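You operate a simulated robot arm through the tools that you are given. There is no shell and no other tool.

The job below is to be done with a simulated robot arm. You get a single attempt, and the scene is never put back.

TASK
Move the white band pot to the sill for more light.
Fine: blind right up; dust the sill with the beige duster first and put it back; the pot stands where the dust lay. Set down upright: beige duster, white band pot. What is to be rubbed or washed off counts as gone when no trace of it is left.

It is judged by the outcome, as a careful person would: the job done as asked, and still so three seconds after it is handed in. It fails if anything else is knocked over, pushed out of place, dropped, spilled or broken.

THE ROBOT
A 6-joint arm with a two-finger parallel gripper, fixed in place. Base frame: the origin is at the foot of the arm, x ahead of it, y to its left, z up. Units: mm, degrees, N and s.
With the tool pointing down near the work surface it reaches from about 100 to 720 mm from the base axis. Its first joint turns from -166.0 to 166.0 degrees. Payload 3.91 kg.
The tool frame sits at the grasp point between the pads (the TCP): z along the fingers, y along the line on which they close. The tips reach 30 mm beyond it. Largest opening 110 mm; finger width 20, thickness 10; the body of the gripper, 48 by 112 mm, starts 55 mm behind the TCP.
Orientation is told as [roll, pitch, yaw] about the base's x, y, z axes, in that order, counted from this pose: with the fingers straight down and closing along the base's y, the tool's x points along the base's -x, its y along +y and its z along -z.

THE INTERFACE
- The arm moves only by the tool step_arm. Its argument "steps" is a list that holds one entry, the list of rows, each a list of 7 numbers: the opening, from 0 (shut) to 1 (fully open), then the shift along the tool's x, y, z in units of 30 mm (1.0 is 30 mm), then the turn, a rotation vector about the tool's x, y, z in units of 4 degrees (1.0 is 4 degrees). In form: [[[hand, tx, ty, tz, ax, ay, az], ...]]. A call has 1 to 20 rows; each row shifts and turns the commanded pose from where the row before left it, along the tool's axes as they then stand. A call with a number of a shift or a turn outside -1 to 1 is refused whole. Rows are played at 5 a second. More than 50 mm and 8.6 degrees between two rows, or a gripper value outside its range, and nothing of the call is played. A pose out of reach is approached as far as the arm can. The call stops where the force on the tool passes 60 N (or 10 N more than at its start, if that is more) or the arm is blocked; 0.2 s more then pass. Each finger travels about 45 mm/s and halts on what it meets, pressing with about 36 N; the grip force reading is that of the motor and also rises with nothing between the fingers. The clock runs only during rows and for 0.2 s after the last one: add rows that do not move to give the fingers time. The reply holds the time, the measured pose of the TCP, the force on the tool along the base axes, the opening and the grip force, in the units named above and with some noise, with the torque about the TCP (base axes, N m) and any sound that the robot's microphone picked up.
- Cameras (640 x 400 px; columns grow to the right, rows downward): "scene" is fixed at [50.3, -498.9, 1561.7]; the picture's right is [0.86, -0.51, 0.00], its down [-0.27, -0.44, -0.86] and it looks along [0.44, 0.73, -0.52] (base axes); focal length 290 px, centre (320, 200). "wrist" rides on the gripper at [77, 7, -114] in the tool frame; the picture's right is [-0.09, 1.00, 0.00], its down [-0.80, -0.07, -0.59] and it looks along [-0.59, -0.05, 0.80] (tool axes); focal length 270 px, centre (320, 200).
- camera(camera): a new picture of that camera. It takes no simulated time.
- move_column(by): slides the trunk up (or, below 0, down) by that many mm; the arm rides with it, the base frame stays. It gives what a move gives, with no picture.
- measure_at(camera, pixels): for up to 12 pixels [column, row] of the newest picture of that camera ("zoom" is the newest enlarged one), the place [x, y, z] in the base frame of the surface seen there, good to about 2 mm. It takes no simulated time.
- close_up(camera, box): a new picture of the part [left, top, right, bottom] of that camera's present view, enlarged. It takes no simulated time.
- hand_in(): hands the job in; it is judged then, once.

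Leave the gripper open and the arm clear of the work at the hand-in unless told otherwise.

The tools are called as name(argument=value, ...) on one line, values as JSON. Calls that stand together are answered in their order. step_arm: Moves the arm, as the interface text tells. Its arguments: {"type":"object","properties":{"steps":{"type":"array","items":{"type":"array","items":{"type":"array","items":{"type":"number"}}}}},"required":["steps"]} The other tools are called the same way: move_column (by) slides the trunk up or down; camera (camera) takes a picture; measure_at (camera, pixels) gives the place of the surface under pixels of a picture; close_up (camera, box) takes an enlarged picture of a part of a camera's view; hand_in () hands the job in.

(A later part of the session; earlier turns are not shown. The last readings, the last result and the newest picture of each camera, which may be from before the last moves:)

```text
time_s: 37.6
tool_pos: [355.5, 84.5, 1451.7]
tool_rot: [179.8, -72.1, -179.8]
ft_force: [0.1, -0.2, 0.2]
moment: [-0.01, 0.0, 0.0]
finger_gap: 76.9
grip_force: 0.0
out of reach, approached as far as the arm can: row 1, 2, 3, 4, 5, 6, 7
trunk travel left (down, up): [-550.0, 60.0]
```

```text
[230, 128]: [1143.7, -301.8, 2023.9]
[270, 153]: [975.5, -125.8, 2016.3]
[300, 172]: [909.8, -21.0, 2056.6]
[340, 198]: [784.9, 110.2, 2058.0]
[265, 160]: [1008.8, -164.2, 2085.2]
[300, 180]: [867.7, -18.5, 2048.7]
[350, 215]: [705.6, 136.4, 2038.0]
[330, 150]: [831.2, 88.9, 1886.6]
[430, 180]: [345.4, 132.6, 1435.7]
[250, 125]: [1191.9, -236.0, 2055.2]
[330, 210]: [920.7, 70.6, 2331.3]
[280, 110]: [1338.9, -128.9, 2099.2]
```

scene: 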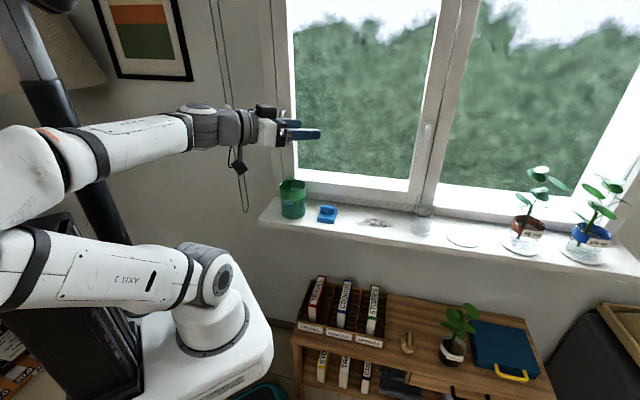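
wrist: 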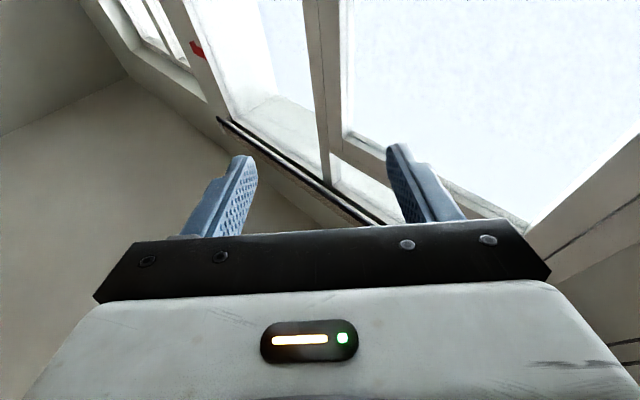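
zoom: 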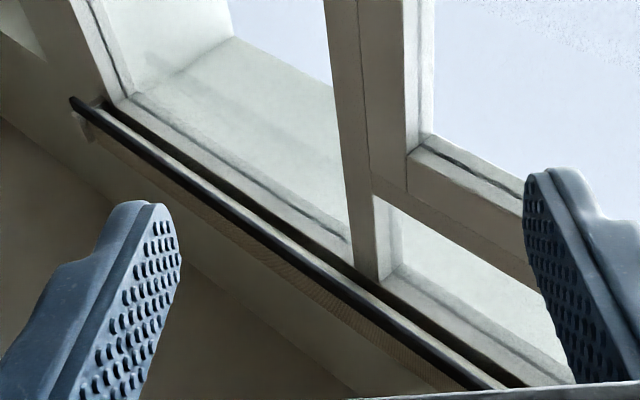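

The bar now sits at z≈2020–2050, with the rolled fabric directly above it and the panes free, which agrees with the hard stop I felt. The blind is up. Next is the duster: I'll turn the hand back to pointing down.

step_arm(steps=[[[0.7, 0, 0, 0, 0, 1, 0], [0.7, 0, 0, 0, 0, 1, 0], [0.7, 0, 0, 0, 0, 1, 0], [0.7, 0, 0, 0, 0, 1, 0], [0.7, 0, 0, 0, 0, 1, 0], [0.7, 0, 0, 0, 0, 1, 0], [0.7, 0, 0, 0, 0, 1, 0], [0.7, 0, 0, 0, 0, 1, 0], [0.7, 0, 0, 0, 0, 1, 0], [0.7, 0, 0, 0, 0, 1, 0], [0.7, 0, 0, 0, 0, 1, 0], [0.7, 0, 0, 0, 0, 1, 0], [0.7, 0, 0, 0, 0, 1, 0], [0.7, 0, 0, 0, 0, 1, 0], [0.7, 0, 0, 0, 0, 1, 0], [0.7, 0, 0, 0, 0, 1, 0]]])

camera(camera="scene")

```text
time_s: 41.0
tool_pos: [356.2, 82.5, 1451.9]
tool_rot: [0.0, -43.8, 0.0]
ft_force: [-0.7, 0.0, -0.3]
moment: [0.04, -0.04, -0.01]
finger_gap: 77.0
grip_force: 0.0
trunk travel left (down, up): [-550.0, 60.0]
```

```text
taken
```

scene: 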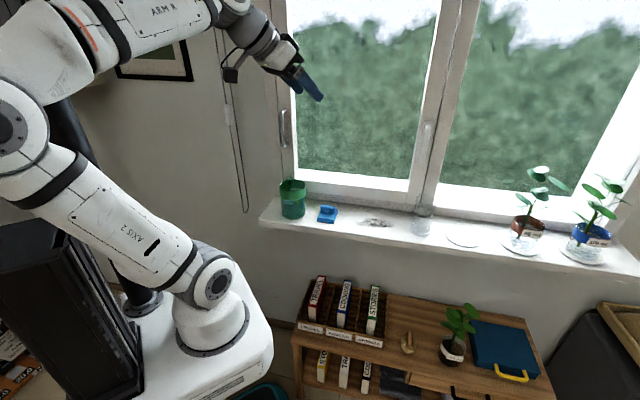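

The hand is coming back down. Before lowering, I'll measure the book rack's top height and the cord pull's present position.

measure_at(camera="scene", pixels=[[376, 288], [374, 310], [347, 284], [318, 279], [320, 300], [369, 330], [384, 340], [386, 300], [360, 340], [310, 325], [233, 115], [234, 105]])

close_up(camera="scene", box=[205, 60, 285, 220])

close_up(camera="scene", box=[285, 265, 395, 400])

```text
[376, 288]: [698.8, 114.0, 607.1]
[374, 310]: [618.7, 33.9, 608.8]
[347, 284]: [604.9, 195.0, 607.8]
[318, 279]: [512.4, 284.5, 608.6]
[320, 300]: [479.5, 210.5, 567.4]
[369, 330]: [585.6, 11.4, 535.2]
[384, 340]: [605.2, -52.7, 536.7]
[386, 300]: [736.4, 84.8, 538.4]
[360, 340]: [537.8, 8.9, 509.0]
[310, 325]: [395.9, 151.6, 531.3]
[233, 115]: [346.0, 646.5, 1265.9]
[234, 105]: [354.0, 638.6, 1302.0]
```

```text
2.50 times, centred on (245, 140) of scene
```

zoom: 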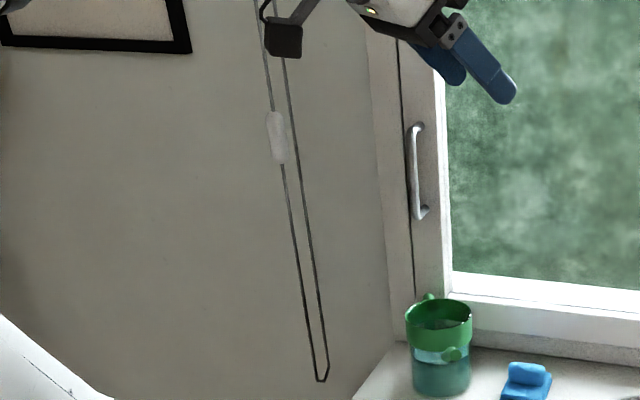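

```text
2.96 times, centred on (340, 332) of scene
```

zoom: 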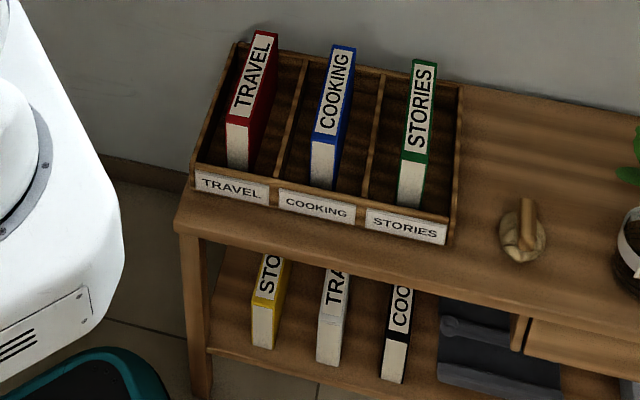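

measure_at(camera="zoom", pixels=[[540, 215], [520, 250], [430, 62], [430, 240]])

measure_at(camera="scene", pixels=[[228, 115], [228, 112], [228, 118], [227, 107], [228, 122]])

```text
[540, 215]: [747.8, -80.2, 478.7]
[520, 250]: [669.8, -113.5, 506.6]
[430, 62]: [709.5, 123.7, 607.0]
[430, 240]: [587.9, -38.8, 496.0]
```

```text
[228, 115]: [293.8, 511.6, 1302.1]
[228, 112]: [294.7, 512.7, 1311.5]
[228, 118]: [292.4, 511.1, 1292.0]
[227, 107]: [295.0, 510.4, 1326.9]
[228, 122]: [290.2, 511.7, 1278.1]
```

The pull rests at z≈1302, 227 mm above its start, which is consistent with the stop. The book tops are at z≈608, off the arm's path to the duster. I'll finish levelling the tool and yaw it 45° so it will close across the duster's handle.

step_arm(steps=[[[0.7, 0, 0, 0, 0, 0.9955, 0], [0.7, 0, 0, 0, 0, 0.9955, 0], [0.7, 0, 0, 0, 0, 0.9955, 0], [0.7, 0, 0, 0, 0, 0.9955, 0], [0.7, 0, 0, 0, 0, 0.9955, 0], [0.7, 0, 0, 0, 0, 0.9955, 0], [0.7, 0, 0, 0, 0, 0.9955, 0], [0.7, 0, 0, 0, 0, 0.9955, 0], [0.7, 0, 0, 0, 0, 0.9955, 0], [0.7, 0, 0, 0, 0, 0.9955, 0], [0.7, 0, 0, 0, 0, 0.9955, 0]]])

step_arm(steps=[[[0.7, 0, 0, 0, 0, 0, -0.9375], [0.7, 0, 0, 0, 0, 0, -0.9375], [0.7, 0, 0, 0, 0, 0, -0.9375], [0.7, 0, 0, 0, 0, 0, -0.9375], [0.7, 0, 0, 0, 0, 0, -0.9375], [0.7, 0, 0, 0, 0, 0, -0.9375], [0.7, 0, 0, 0, 0, 0, -0.9375], [0.7, 0, 0, 0, 0, 0, -0.9375], [0.7, 0, 0, 0, 0, 0, -0.9375], [0.7, 0, 0, 0, 0, 0, -0.9375], [0.7, 0, 0, 0, 0, 0, -0.9375], [0.7, 0, 0, 0, 0, 0, -0.9375]]])

camera(camera="scene")

```text
time_s: 43.4
tool_pos: [357.0, 83.2, 1450.4]
tool_rot: [0.0, 0.1, 0.0]
ft_force: [0.0, 0.4, 0.7]
moment: [0.02, 0.0, -0.01]
finger_gap: 77.1
grip_force: 0.1
trunk travel left (down, up): [-550.0, 60.0]
```

```text
time_s: 46.0
tool_pos: [355.2, 82.6, 1452.6]
tool_rot: [-0.1, -0.1, 45.0]
ft_force: [0.3, -0.1, 0.3]
moment: [0.0, -0.01, 0.02]
finger_gap: 77.0
grip_force: 0.0
trunk travel left (down, up): [-550.0, 60.0]
```

```text
taken
```

scene: 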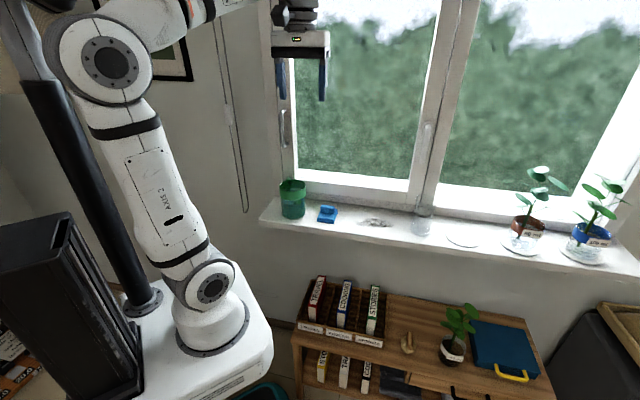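

The tool now points down at yaw 45°. I'll move toward a spot above the duster, staying high and in front of the sill.

step_arm(steps=[[[0.7, -0.196, -0.908, 0.7, 0, 0, 0], [0.7, -0.196, -0.908, 0.7, 0, 0, 0], [0.7, -0.196, -0.908, 0.7, 0, 0, 0], [0.7, -0.196, -0.908, 0.7, 0, 0, 0], [0.7, -0.196, -0.908, 0.7, 0, 0, 0], [0.7, -0.196, -0.908, 0.7, 0, 0, 0], [0.7, -0.196, -0.908, 0.7, 0, 0, 0], [0.7, -0.196, -0.908, 0.7, 0, 0, 0], [0.7, -0.196, -0.908, 0.7, 0, 0, 0], [0.7, -0.196, -0.908, 0.7, 0, 0, 0], [0.7, -0.196, -0.908, 0.7, 0, 0, 0], [0.7, -0.196, -0.908, 0.7, 0, 0, 0]]])

camera(camera="scene")

```text
time_s: 48.6
tool_pos: [638.4, -98.4, 1198.8]
tool_rot: [-0.1, -0.1, 44.9]
ft_force: [0.2, -1.4, -0.7]
moment: [-0.01, 0.03, -0.01]
finger_gap: 77.0
grip_force: 0.0
trunk travel left (down, up): [-550.0, 60.0]
```

```text
taken
```

scene: 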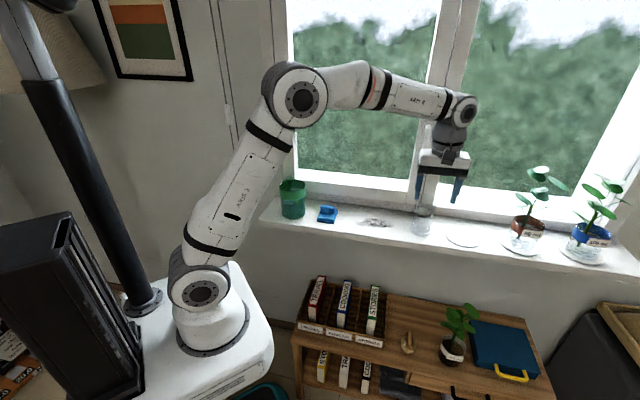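

The way down is clear of the sill and the leaves. I'll lower the trunk by 500 mm.

move_column(by=-500)

camera(camera="scene")

camera(camera="wrist")

```text
refused: -500 is not a number from -400 to 400
```

```text
taken
```

scene: 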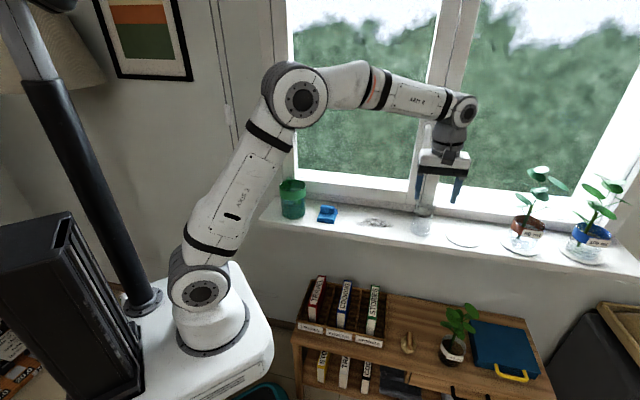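

```text
taken
```

wrist: 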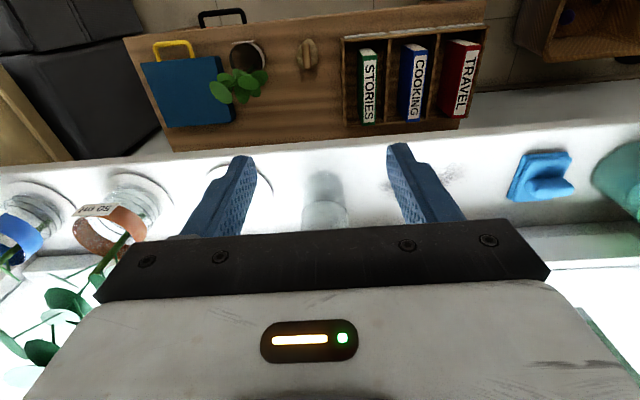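

The trunk moves at most 400 mm per call, so I'll go down by 350 mm first and look.

move_column(by=-350)

camera(camera="scene")

camera(camera="wrist")

```text
time_s: 52.0
tool_pos: [637.8, -98.8, 850.5]
tool_rot: [-0.2, -0.1, 45.0]
ft_force: [-0.6, -0.7, 0.5]
moment: [-0.02, -0.01, 0.03]
finger_gap: 76.9
grip_force: 0.1
trunk travel left (down, up): [-200.0, 410.0]
```

```text
taken
```

scene: 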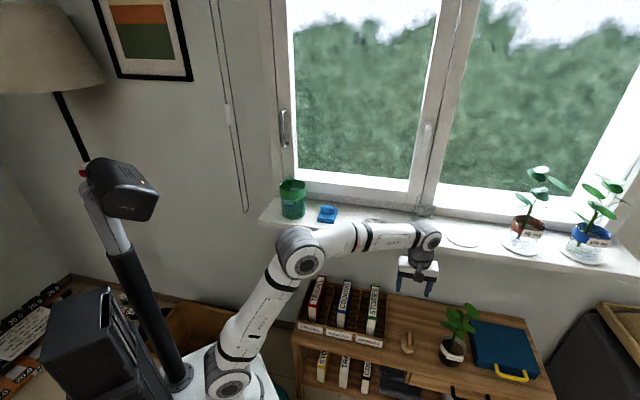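

```text
taken
```

wrist: 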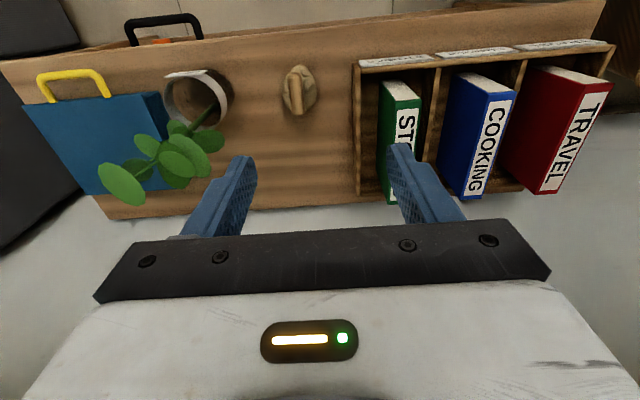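

The whole trunk and camera mast moved down without contact. The duster is at (298,90) in the wrist view with its handle running along the image's vertical. I'll enlarge and measure it.

close_up(camera="wrist", box=[250, 50, 350, 130])

measure_at(camera="wrist", pixels=[[297, 75], [298, 90], [299, 105], [298, 112], [291, 90], [304, 90], [290, 72], [310, 72], [284, 90], [315, 90], [298, 120], [297, 66]])

```text
5.00 times, centred on (300, 90) of wrist
```

zoom: 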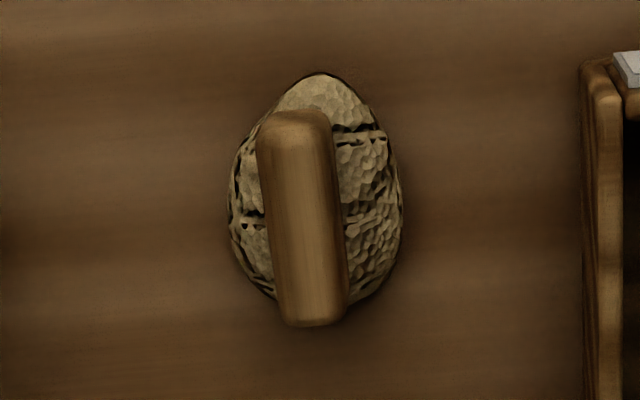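

```text
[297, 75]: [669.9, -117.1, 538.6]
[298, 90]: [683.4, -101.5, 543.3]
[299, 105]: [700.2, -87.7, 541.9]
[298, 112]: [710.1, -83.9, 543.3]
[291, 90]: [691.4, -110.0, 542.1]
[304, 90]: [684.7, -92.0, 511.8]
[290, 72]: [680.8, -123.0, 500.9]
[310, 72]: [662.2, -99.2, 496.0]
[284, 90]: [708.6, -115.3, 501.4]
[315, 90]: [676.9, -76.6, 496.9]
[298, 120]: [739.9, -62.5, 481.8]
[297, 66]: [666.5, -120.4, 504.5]
```

The handle centre is about [690,-100], top z≈543, roughly 20 mm wide along the wall direction. I'll lower the trunk another 130 mm and move over it.

move_column(by=-130)

step_arm(steps=[[[0.7, -0.24, -0.247, 0.8, 0, 0, 0], [0.7, -0.24, -0.247, 0.8, 0, 0, 0], [0.7, -0.24, -0.247, 0.8, 0, 0, 0], [0.7, -0.24, -0.247, 0.8, 0, 0, 0], [0.7, -0.24, -0.247, 0.8, 0, 0, 0]]])

camera(camera="wrist")

camera(camera="scene")

```text
time_s: 53.6
tool_pos: [636.9, -97.3, 721.9]
tool_rot: [-0.1, -0.1, 45.0]
ft_force: [-0.5, -0.5, 0.3]
moment: [-0.01, -0.01, 0.0]
finger_gap: 77.3
grip_force: 0.0
trunk travel left (down, up): [-70.0, 540.0]
```

```text
time_s: 54.8
tool_pos: [688.7, -97.4, 600.0]
tool_rot: [-0.1, 0.0, 45.1]
ft_force: [0.5, 0.0, 1.7]
moment: [0.01, -0.03, 0.01]
finger_gap: 76.9
grip_force: 0.0
trunk travel left (down, up): [-70.0, 540.0]
```

```text
taken
```

wrist: 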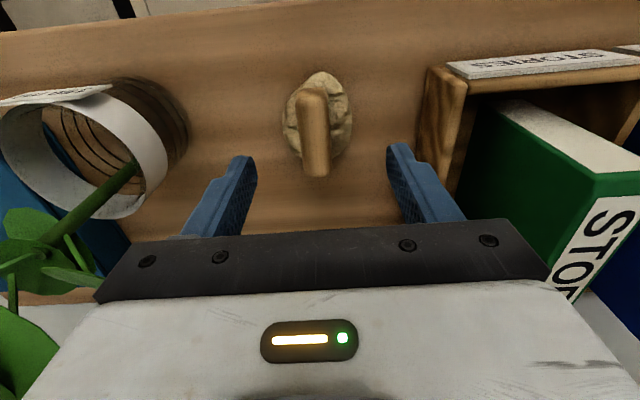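

```text
taken
```

scene: 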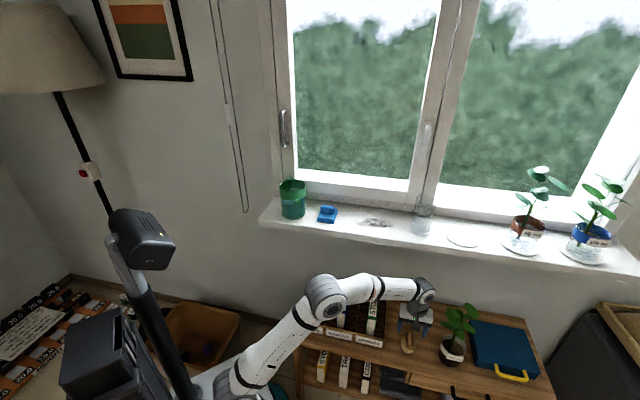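

The duster handle lies between the open fingers at (313,130). A leaf comes near the gripper's left side at (95,285), so I'll measure it along with the handle.

measure_at(camera="wrist", pixels=[[90, 284], [60, 272], [70, 240], [40, 330], [313, 100], [314, 130], [316, 165], [301, 130], [327, 130], [314, 178], [285, 120], [350, 120]])

```text
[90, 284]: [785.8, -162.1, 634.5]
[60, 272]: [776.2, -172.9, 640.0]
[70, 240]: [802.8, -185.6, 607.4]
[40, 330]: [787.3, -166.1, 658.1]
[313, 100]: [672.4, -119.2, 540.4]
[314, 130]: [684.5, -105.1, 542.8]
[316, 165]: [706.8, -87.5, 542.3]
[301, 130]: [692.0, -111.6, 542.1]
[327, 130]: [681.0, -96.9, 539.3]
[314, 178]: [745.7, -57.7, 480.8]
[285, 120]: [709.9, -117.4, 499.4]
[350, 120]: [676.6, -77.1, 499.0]
```

The leaf is about 110 mm to the side, so there is clearance. I'll shift 3 mm sideways, descend 60 mm onto the handle and close.

step_arm(steps=[[[0.7, 0, -0.1, 0.5, 0, 0, 0], [0.7, 0, 0, 0.5, 0, 0, 0], [0.7, 0, 0, 0.5, 0, 0, 0], [0.7, 0, 0, 0.5, 0, 0, 0], [0.7, 0, 0, 0, 0, 0, 0]]])

camera(camera="wrist")

```text
time_s: 56.0
tool_pos: [691.3, -100.7, 540.4]
tool_rot: [-0.1, -0.1, 45.1]
ft_force: [0.4, -0.1, 0.1]
moment: [0.0, 0.03, -0.02]
finger_gap: 77.1
grip_force: 0.1
trunk travel left (down, up): [-70.0, 540.0]
```

```text
taken
```

wrist: 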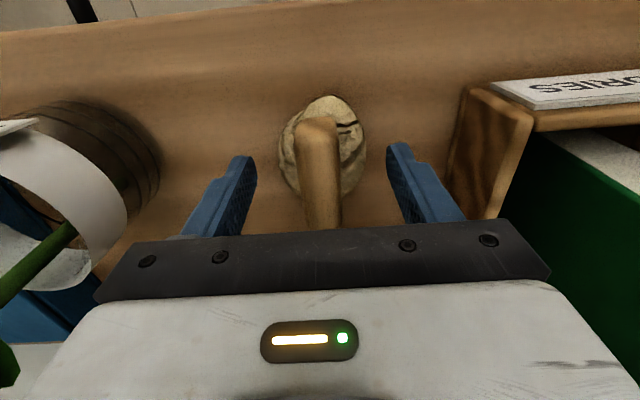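

The handle is centred between the fingers. Closing now.

step_arm(steps=[[[0.0, 0, 0, 0, 0, 0, 0], [0.0, 0, 0, 0, 0, 0, 0], [0.0, 0, 0, 0, 0, 0, 0], [0.0, 0, 0, 0, 0, 0, 0], [0.0, 0, 0, 0, 0, 0, 0], [0.0, 0, 0, 0, 0, 0, 0]]])

step_arm(steps=[[[0.0, 0, 0, -0.4, 0, 0, 0], [0.0, 0, 0, -0.6, 0, 0, 0], [0.0, 0, 0, -0.6, 0, 0, 0], [0.0, 0, 0, 0, 0, 0, 0]]])

camera(camera="wrist")

close_up(camera="scene", box=[370, 265, 490, 375])

```text
time_s: 57.4
tool_pos: [691.5, -100.2, 539.5]
tool_rot: [-0.1, -0.1, 44.9]
ft_force: [-0.3, 0.0, 0.6]
moment: [-0.02, 0.01, 0.0]
finger_gap: 54.9
grip_force: 35.9
trunk travel left (down, up): [-70.0, 540.0]
```

```text
time_s: 58.4
tool_pos: [692.5, -102.0, 589.1]
tool_rot: [-0.1, -0.1, 45.0]
ft_force: [-1.0, 0.5, -0.7]
moment: [0.02, 0.0, -0.02]
finger_gap: 55.2
grip_force: 35.7
trunk travel left (down, up): [-70.0, 540.0]
```

```text
taken
```

wrist: 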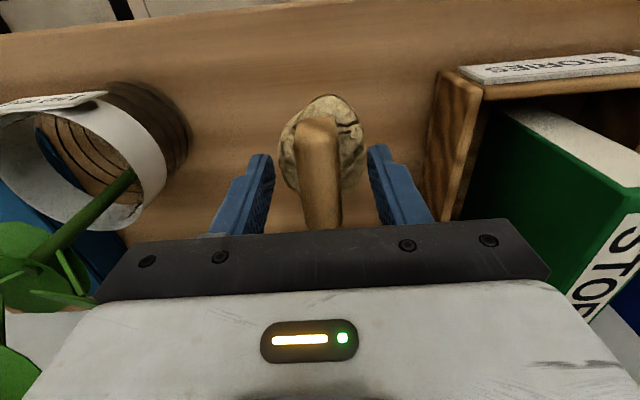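

```text
3.64 times, centred on (430, 320) of scene
```

zoom: 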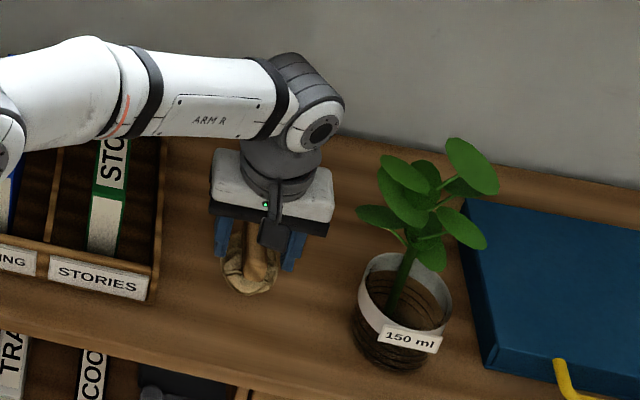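

The fingers stopped at a 55 mm gap on the duster's broader lower body. It rose with the hand and looks unchanged between the fingers, so it is held. Before raising everything past the sill edge (n≥481), I'll check where the wrist joints are.

measure_at(camera="zoom", pixels=[[310, 62], [340, 100], [290, 56], [200, 60], [140, 50], [320, 130], [325, 180], [250, 285], [300, 155], [260, 265], [240, 70], [100, 45]])

```text
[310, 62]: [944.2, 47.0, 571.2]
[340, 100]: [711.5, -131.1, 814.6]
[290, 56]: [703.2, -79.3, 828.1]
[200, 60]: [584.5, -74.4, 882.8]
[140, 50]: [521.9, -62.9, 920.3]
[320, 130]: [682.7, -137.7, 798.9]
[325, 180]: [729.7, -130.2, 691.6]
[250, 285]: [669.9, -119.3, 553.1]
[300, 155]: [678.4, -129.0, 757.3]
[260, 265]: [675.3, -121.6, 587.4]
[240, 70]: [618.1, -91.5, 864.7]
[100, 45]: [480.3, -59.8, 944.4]
```

The handle end rose with the hand to z≈587, so the duster is held. The wrist reaches to about n=445, close to the sill line, so I'll pull back 60 mm toward the room before raising the trunk.

step_arm(steps=[[[0.0, 0.7, 0, -0.3, 0, 0, 0], [0.0, 0.7, 0, -0.3, 0, 0, 0], [0.0, 0.7, 0, -0.3, 0, 0, 0], [0.0, 0, 0, 0, 0, 0, 0]]])

move_column(by=240)

camera(camera="wrist")

camera(camera="scene")

```text
time_s: 59.4
tool_pos: [648.1, -147.0, 615.4]
tool_rot: [-0.1, -0.1, 45.0]
ft_force: [0.3, -0.4, -0.8]
moment: [0.04, 0.0, -0.04]
finger_gap: 54.5
grip_force: 35.9
trunk travel left (down, up): [-70.0, 540.0]
```

```text
time_s: 61.9
tool_pos: [647.2, -145.4, 854.7]
tool_rot: [0.0, -0.1, 45.0]
ft_force: [0.0, 0.1, -0.8]
moment: [-0.03, 0.01, 0.01]
finger_gap: 55.0
grip_force: 36.2
trunk travel left (down, up): [-310.0, 300.0]
```

```text
taken
```

wrist: 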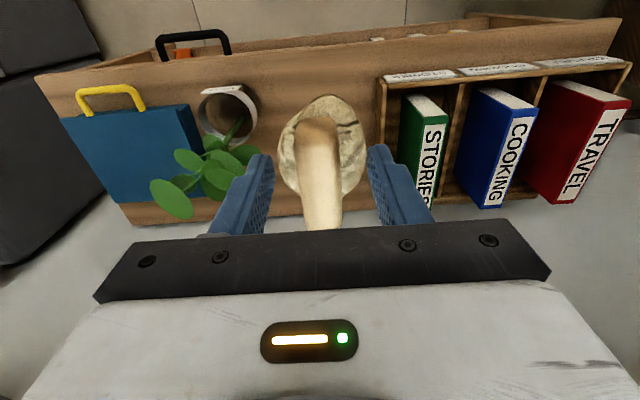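

```text
taken
```

scene: 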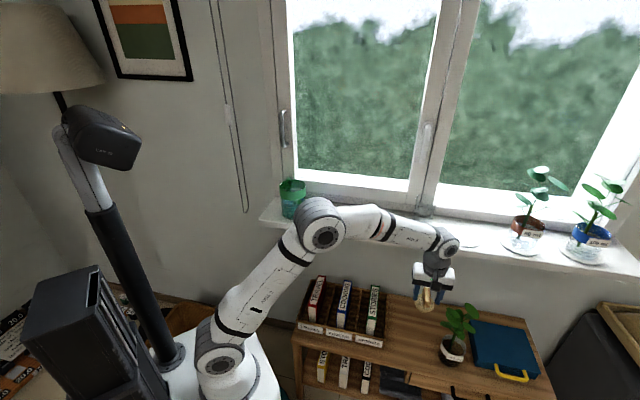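

The duster is secure. I'll raise the trunk another 220 mm, then shift left along the wall at this distance, still in front of the sill.

move_column(by=220)

step_arm(steps=[[[0.0, 0, 0.88, 0, 0, 0, 0], [0.0, 0, 0.88, 0, 0, 0, 0], [0.0, 0, 0.88, 0, 0, 0, 0], [0.0, 0, 0.88, 0, 0, 0, 0], [0.0, 0, 0.88, 0, 0, 0, 0], [0.0, 0, 0.88, 0, 0, 0, 0], [0.0, 0, 0.88, 0, 0, 0, 0], [0.0, 0, 0, 0, 0, 0, 0]]])

camera(camera="wrist")

camera(camera="scene")

```text
time_s: 64.2
tool_pos: [647.1, -144.5, 1075.6]
tool_rot: [-0.1, -0.1, 45.0]
ft_force: [0.0, 0.6, -0.6]
moment: [0.01, -0.02, -0.01]
finger_gap: 54.6
grip_force: 36.4
trunk travel left (down, up): [-530.0, 80.0]
```

```text
time_s: 66.0
tool_pos: [516.3, -14.9, 1075.1]
tool_rot: [-0.1, -0.1, 45.0]
ft_force: [0.2, 0.3, 0.3]
moment: [-0.04, 0.01, -0.03]
finger_gap: 54.9
grip_force: 36.2
trunk travel left (down, up): [-530.0, 80.0]
```

```text
taken
```

wrist: 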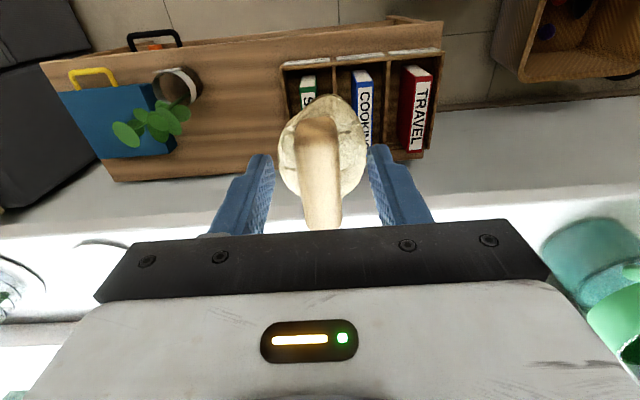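

```text
taken
```

scene: 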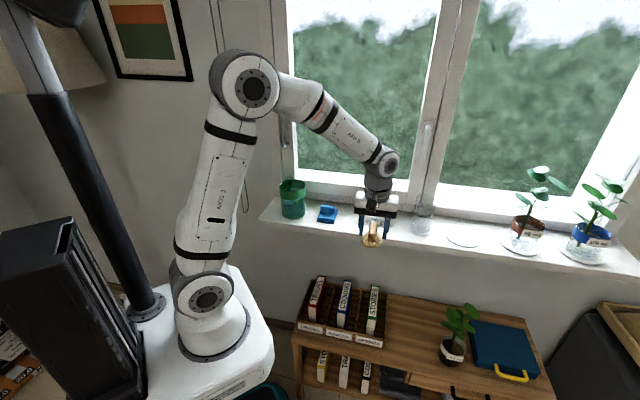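

The duster is well held and t≈375 now lines up with the dust. I'll move in over the sill above the dust, shift to its left end, and go down to just above the surface.

step_arm(steps=[[[0.0, -0.986, 0, 0, 0, 0, 0], [0.0, -0.986, 0, 0, 0, 0, 0], [0.0, -0.986, 0, 0, 0, 0, 0], [0.0, -0.986, 0, 0, 0, 0, 0], [0.0, -0.986, 0, 0, 0, 0, 0], [0.0, -0.986, 0, 0, 0, 0, 0], [0.0, -0.986, 0, 0, 0, 0, 0], [0.0, 0, 0, 0, 0, 0, 0]]])

camera(camera="wrist")

camera(camera="scene")

```text
time_s: 67.8
tool_pos: [664.5, 133.5, 1075.4]
tool_rot: [-0.1, -0.1, 45.0]
ft_force: [0.4, 0.4, -0.8]
moment: [0.02, 0.0, -0.03]
finger_gap: 55.2
grip_force: 36.2
trunk travel left (down, up): [-530.0, 80.0]
```

```text
taken
```

wrist: 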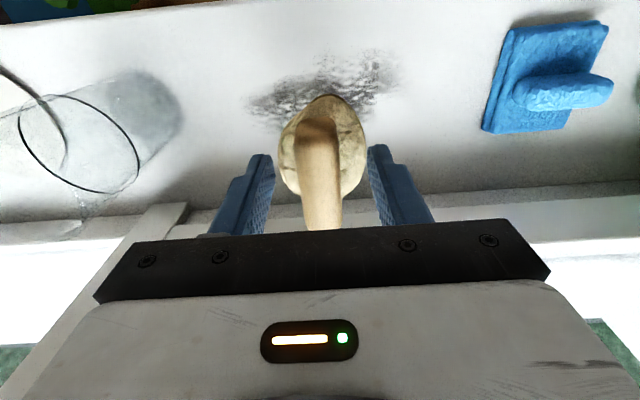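

```text
taken
```

scene: 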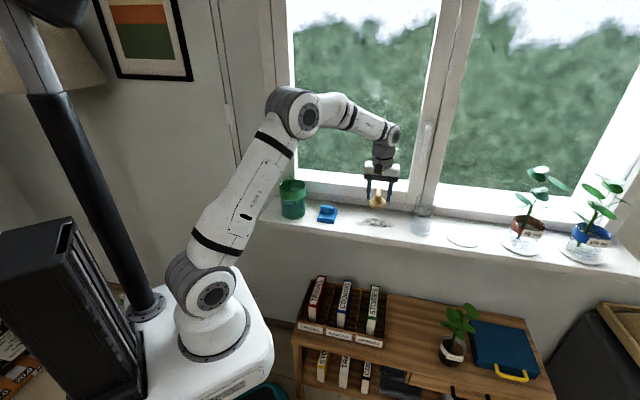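

I see the dust patch clearly in the wrist view, from about (250,100) to (400,60). I'll measure its outline, plus the blue sponge and the glass for clearance.

measure_at(camera="wrist", pixels=[[250, 102], [260, 120], [290, 80], [325, 55], [375, 48], [400, 85], [385, 105], [270, 90], [485, 130], [490, 100], [180, 110], [130, 185]])

close_up(camera="wrist", box=[220, 30, 440, 160])

```text
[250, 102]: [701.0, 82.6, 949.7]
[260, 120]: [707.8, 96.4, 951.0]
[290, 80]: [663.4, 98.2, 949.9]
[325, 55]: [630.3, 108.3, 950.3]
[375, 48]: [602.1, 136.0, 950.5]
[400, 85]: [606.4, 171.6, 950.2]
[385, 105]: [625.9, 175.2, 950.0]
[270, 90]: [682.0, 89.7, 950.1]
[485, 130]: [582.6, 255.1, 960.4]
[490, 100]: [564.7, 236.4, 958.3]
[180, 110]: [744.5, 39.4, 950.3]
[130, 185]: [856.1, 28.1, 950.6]
```

```text
2.91 times, centred on (330, 95) of wrist
```

zoom: 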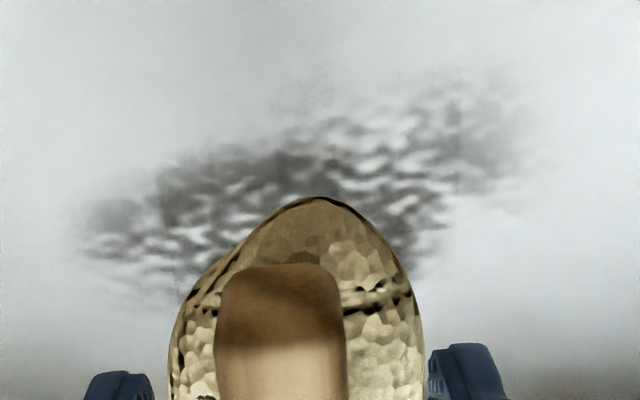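

The dust spans t≈305–438 and n≈520–600, the sponge edge is at t=232 and the glass at t≈498, so there's room for sweeping. I'll go to the left end, just above the surface.

step_arm(steps=[[[0.0, 0.267, 0.833, 0.4, 0, 0, 0], [0.0, 0.267, 0.833, 0.6, 0, 0, 0], [0.0, 0.267, 0.8, 0.7, 0, 0, 0], [0.0, 0, 0, 0, 0, 0, 0]]])

step_arm(steps=[[[0.0, 0, 0, 0.15, 0, 0, 0], [0.0, 0, 0, 0.1, 0, 0, 0], [0.0, 0, 0, 0, 0, 0, 0]]])

camera(camera="wrist")

```text
time_s: 68.8
tool_pos: [595.6, 166.7, 1024.2]
tool_rot: [0.0, -0.1, 45.0]
ft_force: [-0.7, -0.1, -1.6]
moment: [-0.03, -0.01, 0.0]
finger_gap: 54.7
grip_force: 36.1
trunk travel left (down, up): [-530.0, 80.0]
```

```text
time_s: 69.6
tool_pos: [595.0, 166.2, 1017.1]
tool_rot: [0.0, -0.1, 45.0]
ft_force: [0.2, -0.2, 0.4]
moment: [-0.04, -0.02, -0.04]
finger_gap: 55.0
grip_force: 36.2
trunk travel left (down, up): [-530.0, 80.0]
```

```text
taken
```

wrist: 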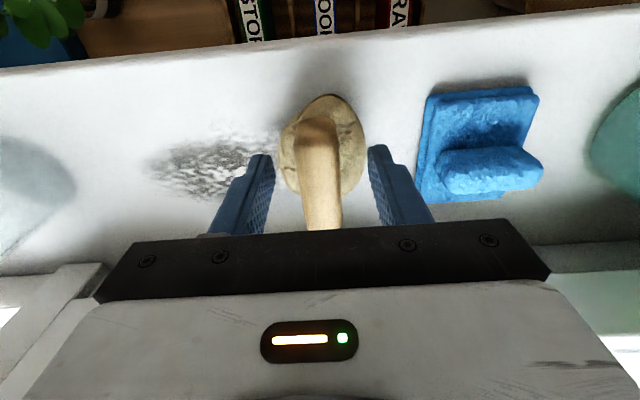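

Still about 7 mm above contact with the dust just right of the pad. I'll come down in small steps and read the force.

step_arm(steps=[[[0.0, 0, 0, 0.1, 0, 0, 0], [0.0, 0, 0, 0.1, 0, 0, 0], [0.0, 0, 0, 0.05, 0, 0, 0], [0.0, 0, 0, 0, 0, 0, 0]]])

```text
time_s: 70.6
tool_pos: [594.2, 166.7, 1011.2]
tool_rot: [-0.1, -0.2, 45.0]
ft_force: [1.7, 1.3, 9.9]
moment: [0.01, 0.17, 0.01]
finger_gap: 55.4
grip_force: 35.6
trunk travel left (down, up): [-530.0, 80.0]
```

Contact with about 10 N of pressure at z≈1011, which is a good dusting force. I'll sweep right along the wall by 145 mm.

step_arm(steps=[[[0.0, 0, -0.4, 0, 0, 0, 0], [0.0, 0, -0.4, 0, 0, 0, 0], [0.0, 0, -0.4, 0, 0, 0, 0], [0.0, 0, -0.4, 0, 0, 0, 0], [0.0, 0, -0.4, 0, 0, 0, 0], [0.0, 0, -0.4, 0, 0, 0, 0], [0.0, 0, -0.4, 0, 0, 0, 0], [0.0, 0, -0.4, 0, 0, 0, 0], [0.0, 0, -0.4, 0, 0, 0, 0], [0.0, 0, -0.4, 0, 0, 0, 0], [0.0, 0, -0.4, 0, 0, 0, 0], [0.0, 0, -0.4, 0, 0, 0, 0]]])

camera(camera="wrist")

```text
time_s: 73.2
tool_pos: [695.1, 65.7, 1009.6]
tool_rot: [-0.2, -0.2, 44.9]
ft_force: [-4.9, 4.7, 13.7]
moment: [0.13, 0.18, -0.03]
finger_gap: 54.8
grip_force: 36.1
trunk travel left (down, up): [-530.0, 80.0]
```

```text
taken
```

wrist: 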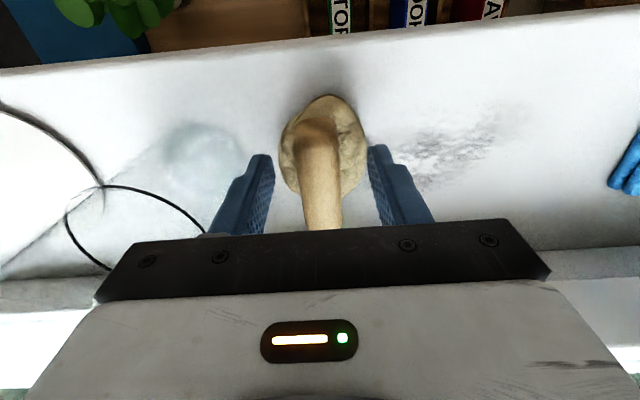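

The dust is fading where the pad passed. I'll shift 22 mm toward the window and sweep back left.

step_arm(steps=[[[0.0, -0.35, 0.2, 0, 0, 0, 0], [0.0, -0.35, 0.2, 0, 0, 0, 0], [0.0, 0, 0.4, 0, 0, 0, 0], [0.0, 0, 0.4, 0, 0, 0, 0], [0.0, 0, 0.4, 0, 0, 0, 0], [0.0, 0, 0.4, 0, 0, 0, 0], [0.0, 0, 0.4, 0, 0, 0, 0], [0.0, 0, 0.4, 0, 0, 0, 0], [0.0, 0, 0.4, 0, 0, 0, 0], [0.0, 0, 0.4, 0, 0, 0, 0], [0.0, 0, 0.4, 0, 0, 0, 0], [0.0, 0, 0.4, 0, 0, 0, 0], [0.0, 0, 0.4, 0, 0, 0, 0]]])

step_arm(steps=[[[0.0, -0.35, 0, 0, 0, 0, 0], [0.0, -0.35, 0, 0, 0, 0, 0], [0.0, 0, -0.4, 0, 0, 0, 0], [0.0, 0, -0.4, 0, 0, 0, 0], [0.0, 0, -0.4, 0, 0, 0, 0], [0.0, 0, -0.4, 0, 0, 0, 0], [0.0, 0, -0.4, 0, 0, 0, 0], [0.0, 0, -0.4, 0, 0, 0, 0], [0.0, 0, -0.4, 0, 0, 0, 0], [0.0, 0, -0.4, 0, 0, 0, 0], [0.0, 0, -0.4, 0, 0, 0, 0], [0.0, 0, -0.4, 0, 0, 0, 0], [0.0, 0, -0.3, 0, 0, 0, 0]]])

camera(camera="wrist")

```text
time_s: 76.0
tool_pos: [607.6, 181.5, 1010.7]
tool_rot: [-0.2, -0.2, 45.0]
ft_force: [4.9, -4.3, 20.5]
moment: [-0.24, -0.1, 0.03]
finger_gap: 54.9
grip_force: 36.1
trunk travel left (down, up): [-530.0, 80.0]
```

```text
time_s: 78.8
tool_pos: [713.9, 105.8, 1010.5]
tool_rot: [-0.2, -0.2, 45.0]
ft_force: [-2.2, 2.0, 7.0]
moment: [0.01, 0.06, 0.0]
finger_gap: 54.8
grip_force: 35.9
trunk travel left (down, up): [-530.0, 80.0]
```

```text
taken
```

wrist: 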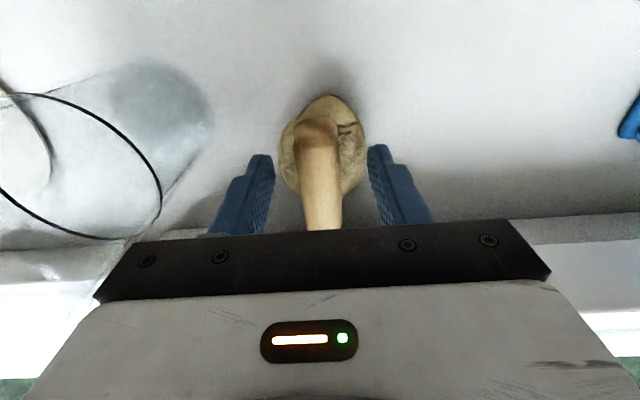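

The sill looks clean now. I'll enlarge both views to look for any faint trace.

close_up(camera="wrist", box=[330, 20, 640, 215])

close_up(camera="scene", box=[320, 190, 430, 260])

```text
2.05 times, centred on (485, 118) of wrist
```

zoom: 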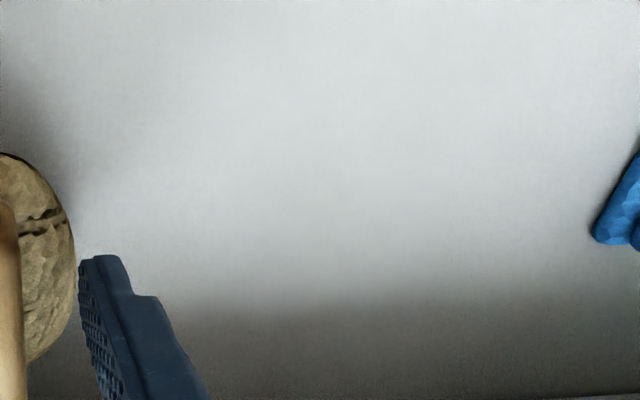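

```text
5.71 times, centred on (375, 225) of scene
```

zoom: 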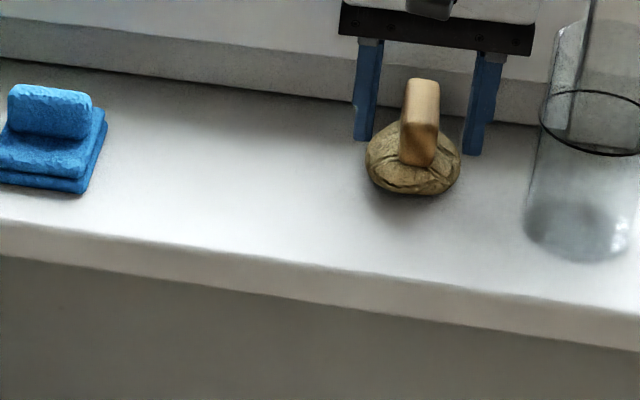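

No trace is visible. To be thorough I'll make one more round: a pass left down the middle, then one right along the near side.

step_arm(steps=[[[0.0, 0.25, 0.2, 0, 0, 0, 0], [0.0, 0.25, 0.2, 0, 0, 0, 0], [0.0, 0, 0.4, 0, 0, 0, 0], [0.0, 0, 0.4, 0, 0, 0, 0], [0.0, 0, 0.4, 0, 0, 0, 0], [0.0, 0, 0.4, 0, 0, 0, 0], [0.0, 0, 0.4, 0, 0, 0, 0], [0.0, 0, 0.4, 0, 0, 0, 0], [0.0, 0, 0.4, 0, 0, 0, 0], [0.0, 0, 0.4, 0, 0, 0, 0], [0.0, 0, 0.4, 0, 0, 0, 0], [0.0, 0, 0.4, 0, 0, 0, 0]]])

step_arm(steps=[[[0.0, 0.4, 0, 0, 0, 0, 0], [0.0, 0.4, 0, 0, 0, 0, 0], [0.0, 0.4, 0, 0, 0, 0, 0], [0.0, 0, -0.4, 0, 0, 0, 0], [0.0, 0, -0.4, 0, 0, 0, 0], [0.0, 0, -0.4, 0, 0, 0, 0], [0.0, 0, -0.4, 0, 0, 0, 0], [0.0, 0, -0.4, 0, 0, 0, 0], [0.0, 0, -0.4, 0, 0, 0, 0], [0.0, 0, -0.4, 0, 0, 0, 0], [0.0, 0, -0.4, 0, 0, 0, 0], [0.0, 0, -0.4, 0, 0, 0, 0], [0.0, 0, -0.4, 0, 0, 0, 0]]])

step_arm(steps=[[[0.0, 0, 0, -0.3, 0, 0, 0], [0.0, 0, 0, -0.6, 0, 0, 0], [0.0, 0, 0, -0.8, 0, 0, 0], [0.0, 0, 0, -0.8, 0, 0, 0], [0.0, 0.3, 0, 0, 0, 0, 0]]])

camera(camera="wrist")

close_up(camera="scene", box=[320, 190, 430, 260])

```text
time_s: 81.4
tool_pos: [609.8, 188.1, 1009.7]
tool_rot: [-0.1, -0.1, 44.9]
ft_force: [2.1, -1.5, 12.2]
moment: [-0.06, -0.22, 0.0]
finger_gap: 55.0
grip_force: 36.3
trunk travel left (down, up): [-530.0, 80.0]
```

```text
time_s: 84.2
tool_pos: [670.0, 78.0, 1009.6]
tool_rot: [-0.1, -0.1, 45.0]
ft_force: [-0.1, 0.8, 4.8]
moment: [0.02, 0.0, -0.02]
finger_gap: 54.9
grip_force: 36.2
trunk travel left (down, up): [-530.0, 80.0]
```

```text
time_s: 85.4
tool_pos: [664.7, 71.4, 1084.2]
tool_rot: [-0.1, -0.1, 45.0]
ft_force: [0.4, 0.4, -0.7]
moment: [0.01, 0.04, 0.04]
finger_gap: 54.9
grip_force: 35.5
trunk travel left (down, up): [-530.0, 80.0]
```

```text
taken
```

wrist: 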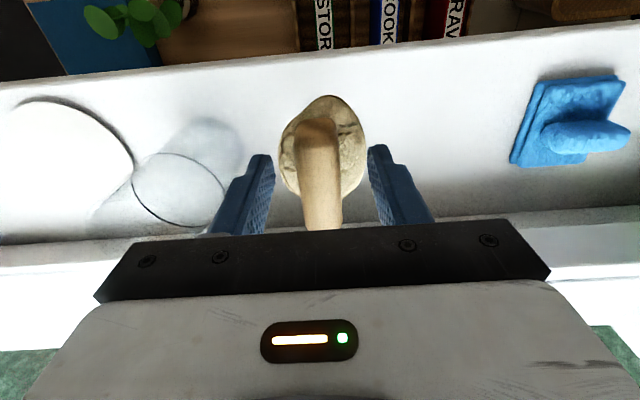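

```text
5.71 times, centred on (375, 225) of scene
```

zoom: 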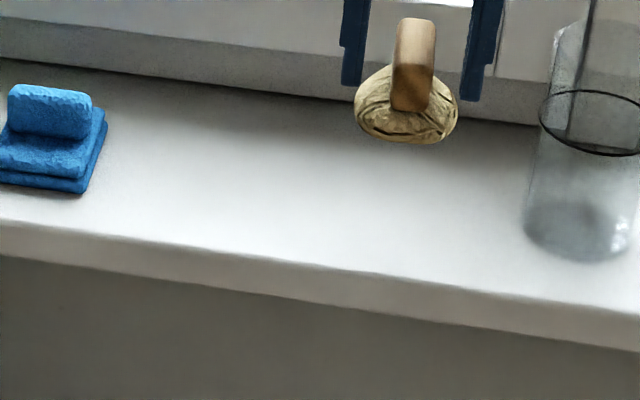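

The sill is clean, with the sponge and glass undisturbed. Now I'll carry the duster back: out from the sill, then right along the wall.

step_arm(steps=[[[0.0, 0.92, 0, 0, 0, 0, 0], [0.0, 0.92, 0, 0, 0, 0, 0], [0.0, 0.92, 0, 0, 0, 0, 0], [0.0, 0.92, 0, 0, 0, 0, 0], [0.0, 0.92, 0, 0, 0, 0, 0], [0.0, 0.92, 0, 0, 0, 0, 0], [0.0, 0, -0.937, 0, 0, 0, 0], [0.0, 0, -0.937, 0, 0, 0, 0], [0.0, 0, -0.937, 0, 0, 0, 0], [0.0, 0, -0.937, 0, 0, 0, 0], [0.0, 0, -0.937, 0, 0, 0, 0], [0.0, 0, 0, 0, 0, 0, 0]]])

move_column(by=-400)

camera(camera="wrist")

camera(camera="scene")

```text
time_s: 88.0
tool_pos: [646.2, -145.1, 1084.6]
tool_rot: [-0.1, 0.0, 45.0]
ft_force: [-0.2, 0.2, -0.2]
moment: [-0.02, 0.01, 0.01]
finger_gap: 54.9
grip_force: 36.5
trunk travel left (down, up): [-530.0, 80.0]
```

```text
time_s: 91.9
tool_pos: [647.1, -145.4, 685.9]
tool_rot: [-0.1, -0.1, 45.1]
ft_force: [-0.5, -0.8, -0.3]
moment: [0.01, 0.02, 0.01]
finger_gap: 54.7
grip_force: 36.1
trunk travel left (down, up): [-130.0, 480.0]
```

```text
taken
```

wrist: 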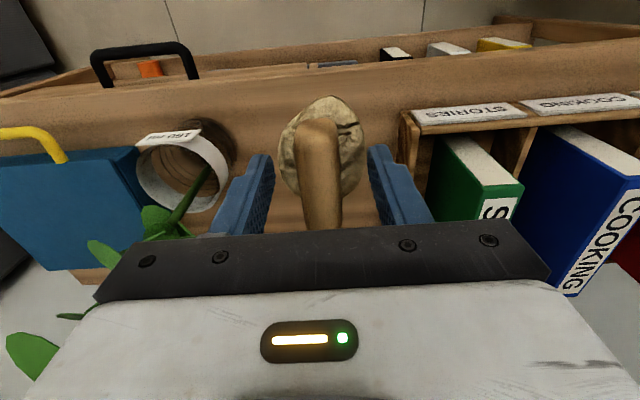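

```text
taken
```

scene: 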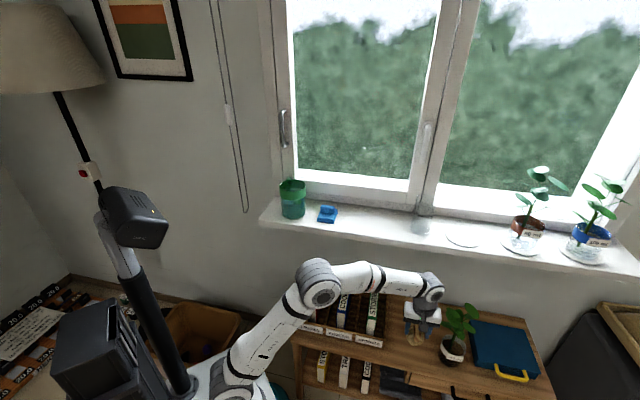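

All clear. Down another 60 mm with the trunk, then forward over the duster's original spot and down most of the way.

move_column(by=-60)

step_arm(steps=[[[0.0, -0.7, 0, 0.3, 0, 0, 0], [0.0, -0.7, 0, 0.3, 0, 0, 0], [0.0, -0.7, 0, 0.3, 0, 0, 0], [0.0, 0, 0, 0.6, 0, 0, 0], [0.0, 0, 0, 0.6, 0, 0, 0], [0.0, 0, 0, 0.3, 0, 0, 0], [0.0, 0, 0, 0, 0, 0, 0]]])

```text
time_s: 92.9
tool_pos: [646.0, -146.0, 624.2]
tool_rot: [-0.2, -0.1, 45.0]
ft_force: [-0.3, 0.1, -0.7]
moment: [-0.03, -0.03, -0.01]
finger_gap: 55.0
grip_force: 36.2
trunk travel left (down, up): [-70.0, 540.0]
```

```text
time_s: 94.5
tool_pos: [690.7, -102.0, 552.7]
tool_rot: [0.0, -0.1, 45.0]
ft_force: [0.3, 0.2, 0.3]
moment: [0.01, -0.03, 0.04]
finger_gap: 55.1
grip_force: 36.2
trunk travel left (down, up): [-70.0, 540.0]
```

At z=552.7, about 12 mm above the shelf. I'll lower in small steps until light contact.

step_arm(steps=[[[0.0, 0, 0, 0.2, 0, 0, 0], [0.0, 0, 0, 0.1, 0, 0, 0], [0.0, 0, 0, 0.07, 0, 0, 0], [0.0, 0, 0, 0, 0, 0, 0]]])

```text
time_s: 95.5
tool_pos: [690.7, -100.8, 541.0]
tool_rot: [-0.2, -0.1, 44.9]
ft_force: [-1.0, 0.2, -0.4]
moment: [0.02, -0.01, -0.01]
finger_gap: 54.6
grip_force: 36.0
trunk travel left (down, up): [-70.0, 540.0]
```

step_arm(steps=[[[0.0, 0, 0, 0.05, 0, 0, 0], [0.0, 0, 0, 0, 0, 0, 0]]])

```text
time_s: 96.1
tool_pos: [691.0, -102.2, 540.8]
tool_rot: [-0.1, -0.1, 45.0]
ft_force: [-0.1, -0.3, -1.6]
moment: [-0.01, 0.0, 0.0]
finger_gap: 55.2
grip_force: 36.2
trunk travel left (down, up): [-70.0, 540.0]
```

No contact force yet, so another millimetre or two down.

step_arm(steps=[[[0.0, 0, 0, 0.05, 0, 0, 0], [0.0, 0, 0, 0, 0, 0, 0]]])

```text
time_s: 96.7
tool_pos: [690.8, -100.5, 540.2]
tool_rot: [-0.2, -0.1, 45.0]
ft_force: [-3.4, 2.0, 7.1]
moment: [0.08, 0.23, 0.02]
finger_gap: 55.0
grip_force: 36.0
trunk travel left (down, up): [-70.0, 540.0]
```

Contact now reads about 7 N, so the duster stands on the shelf. I'll open the fingers and rise straight up.

step_arm(steps=[[[0.6, 0, 0, 0, 0, 0, 0], [0.7, 0, 0, 0, 0, 0, 0], [0.7, 0, 0, 0, 0, 0, 0], [0.7, 0, 0, 0, 0, 0, 0], [0.7, 0, 0, -0.3, 0, 0, 0], [0.7, 0, 0, -0.6, 0, 0, 0], [0.7, 0, 0, -0.8, 0, 0, 0], [0.7, 0, 0, -0.8, 0, 0, 0], [0.7, 0, 0, 0, 0, 0, 0]]])

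camera(camera="wrist")

camera(camera="scene")

```text
time_s: 98.7
tool_pos: [691.2, -99.9, 612.3]
tool_rot: [-0.1, -0.2, 45.0]
ft_force: [0.0, -0.4, 0.5]
moment: [0.02, -0.01, 0.02]
finger_gap: 77.0
grip_force: 0.0
trunk travel left (down, up): [-70.0, 540.0]
```

```text
taken
```

wrist: 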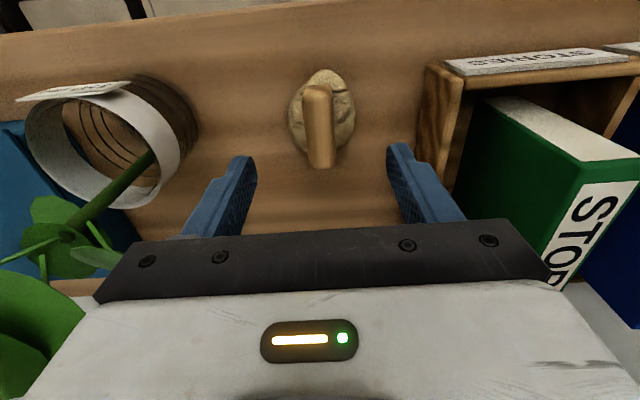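

```text
taken
```

scene: 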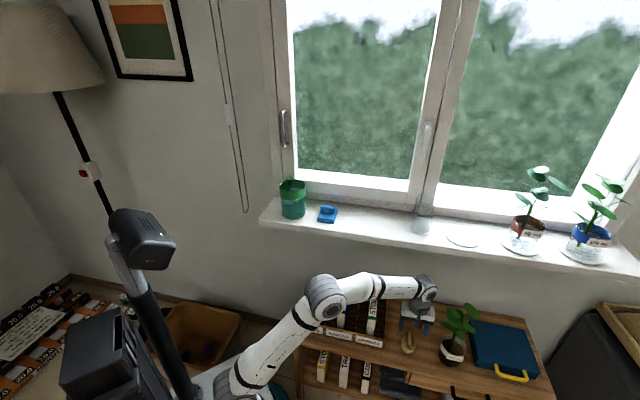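

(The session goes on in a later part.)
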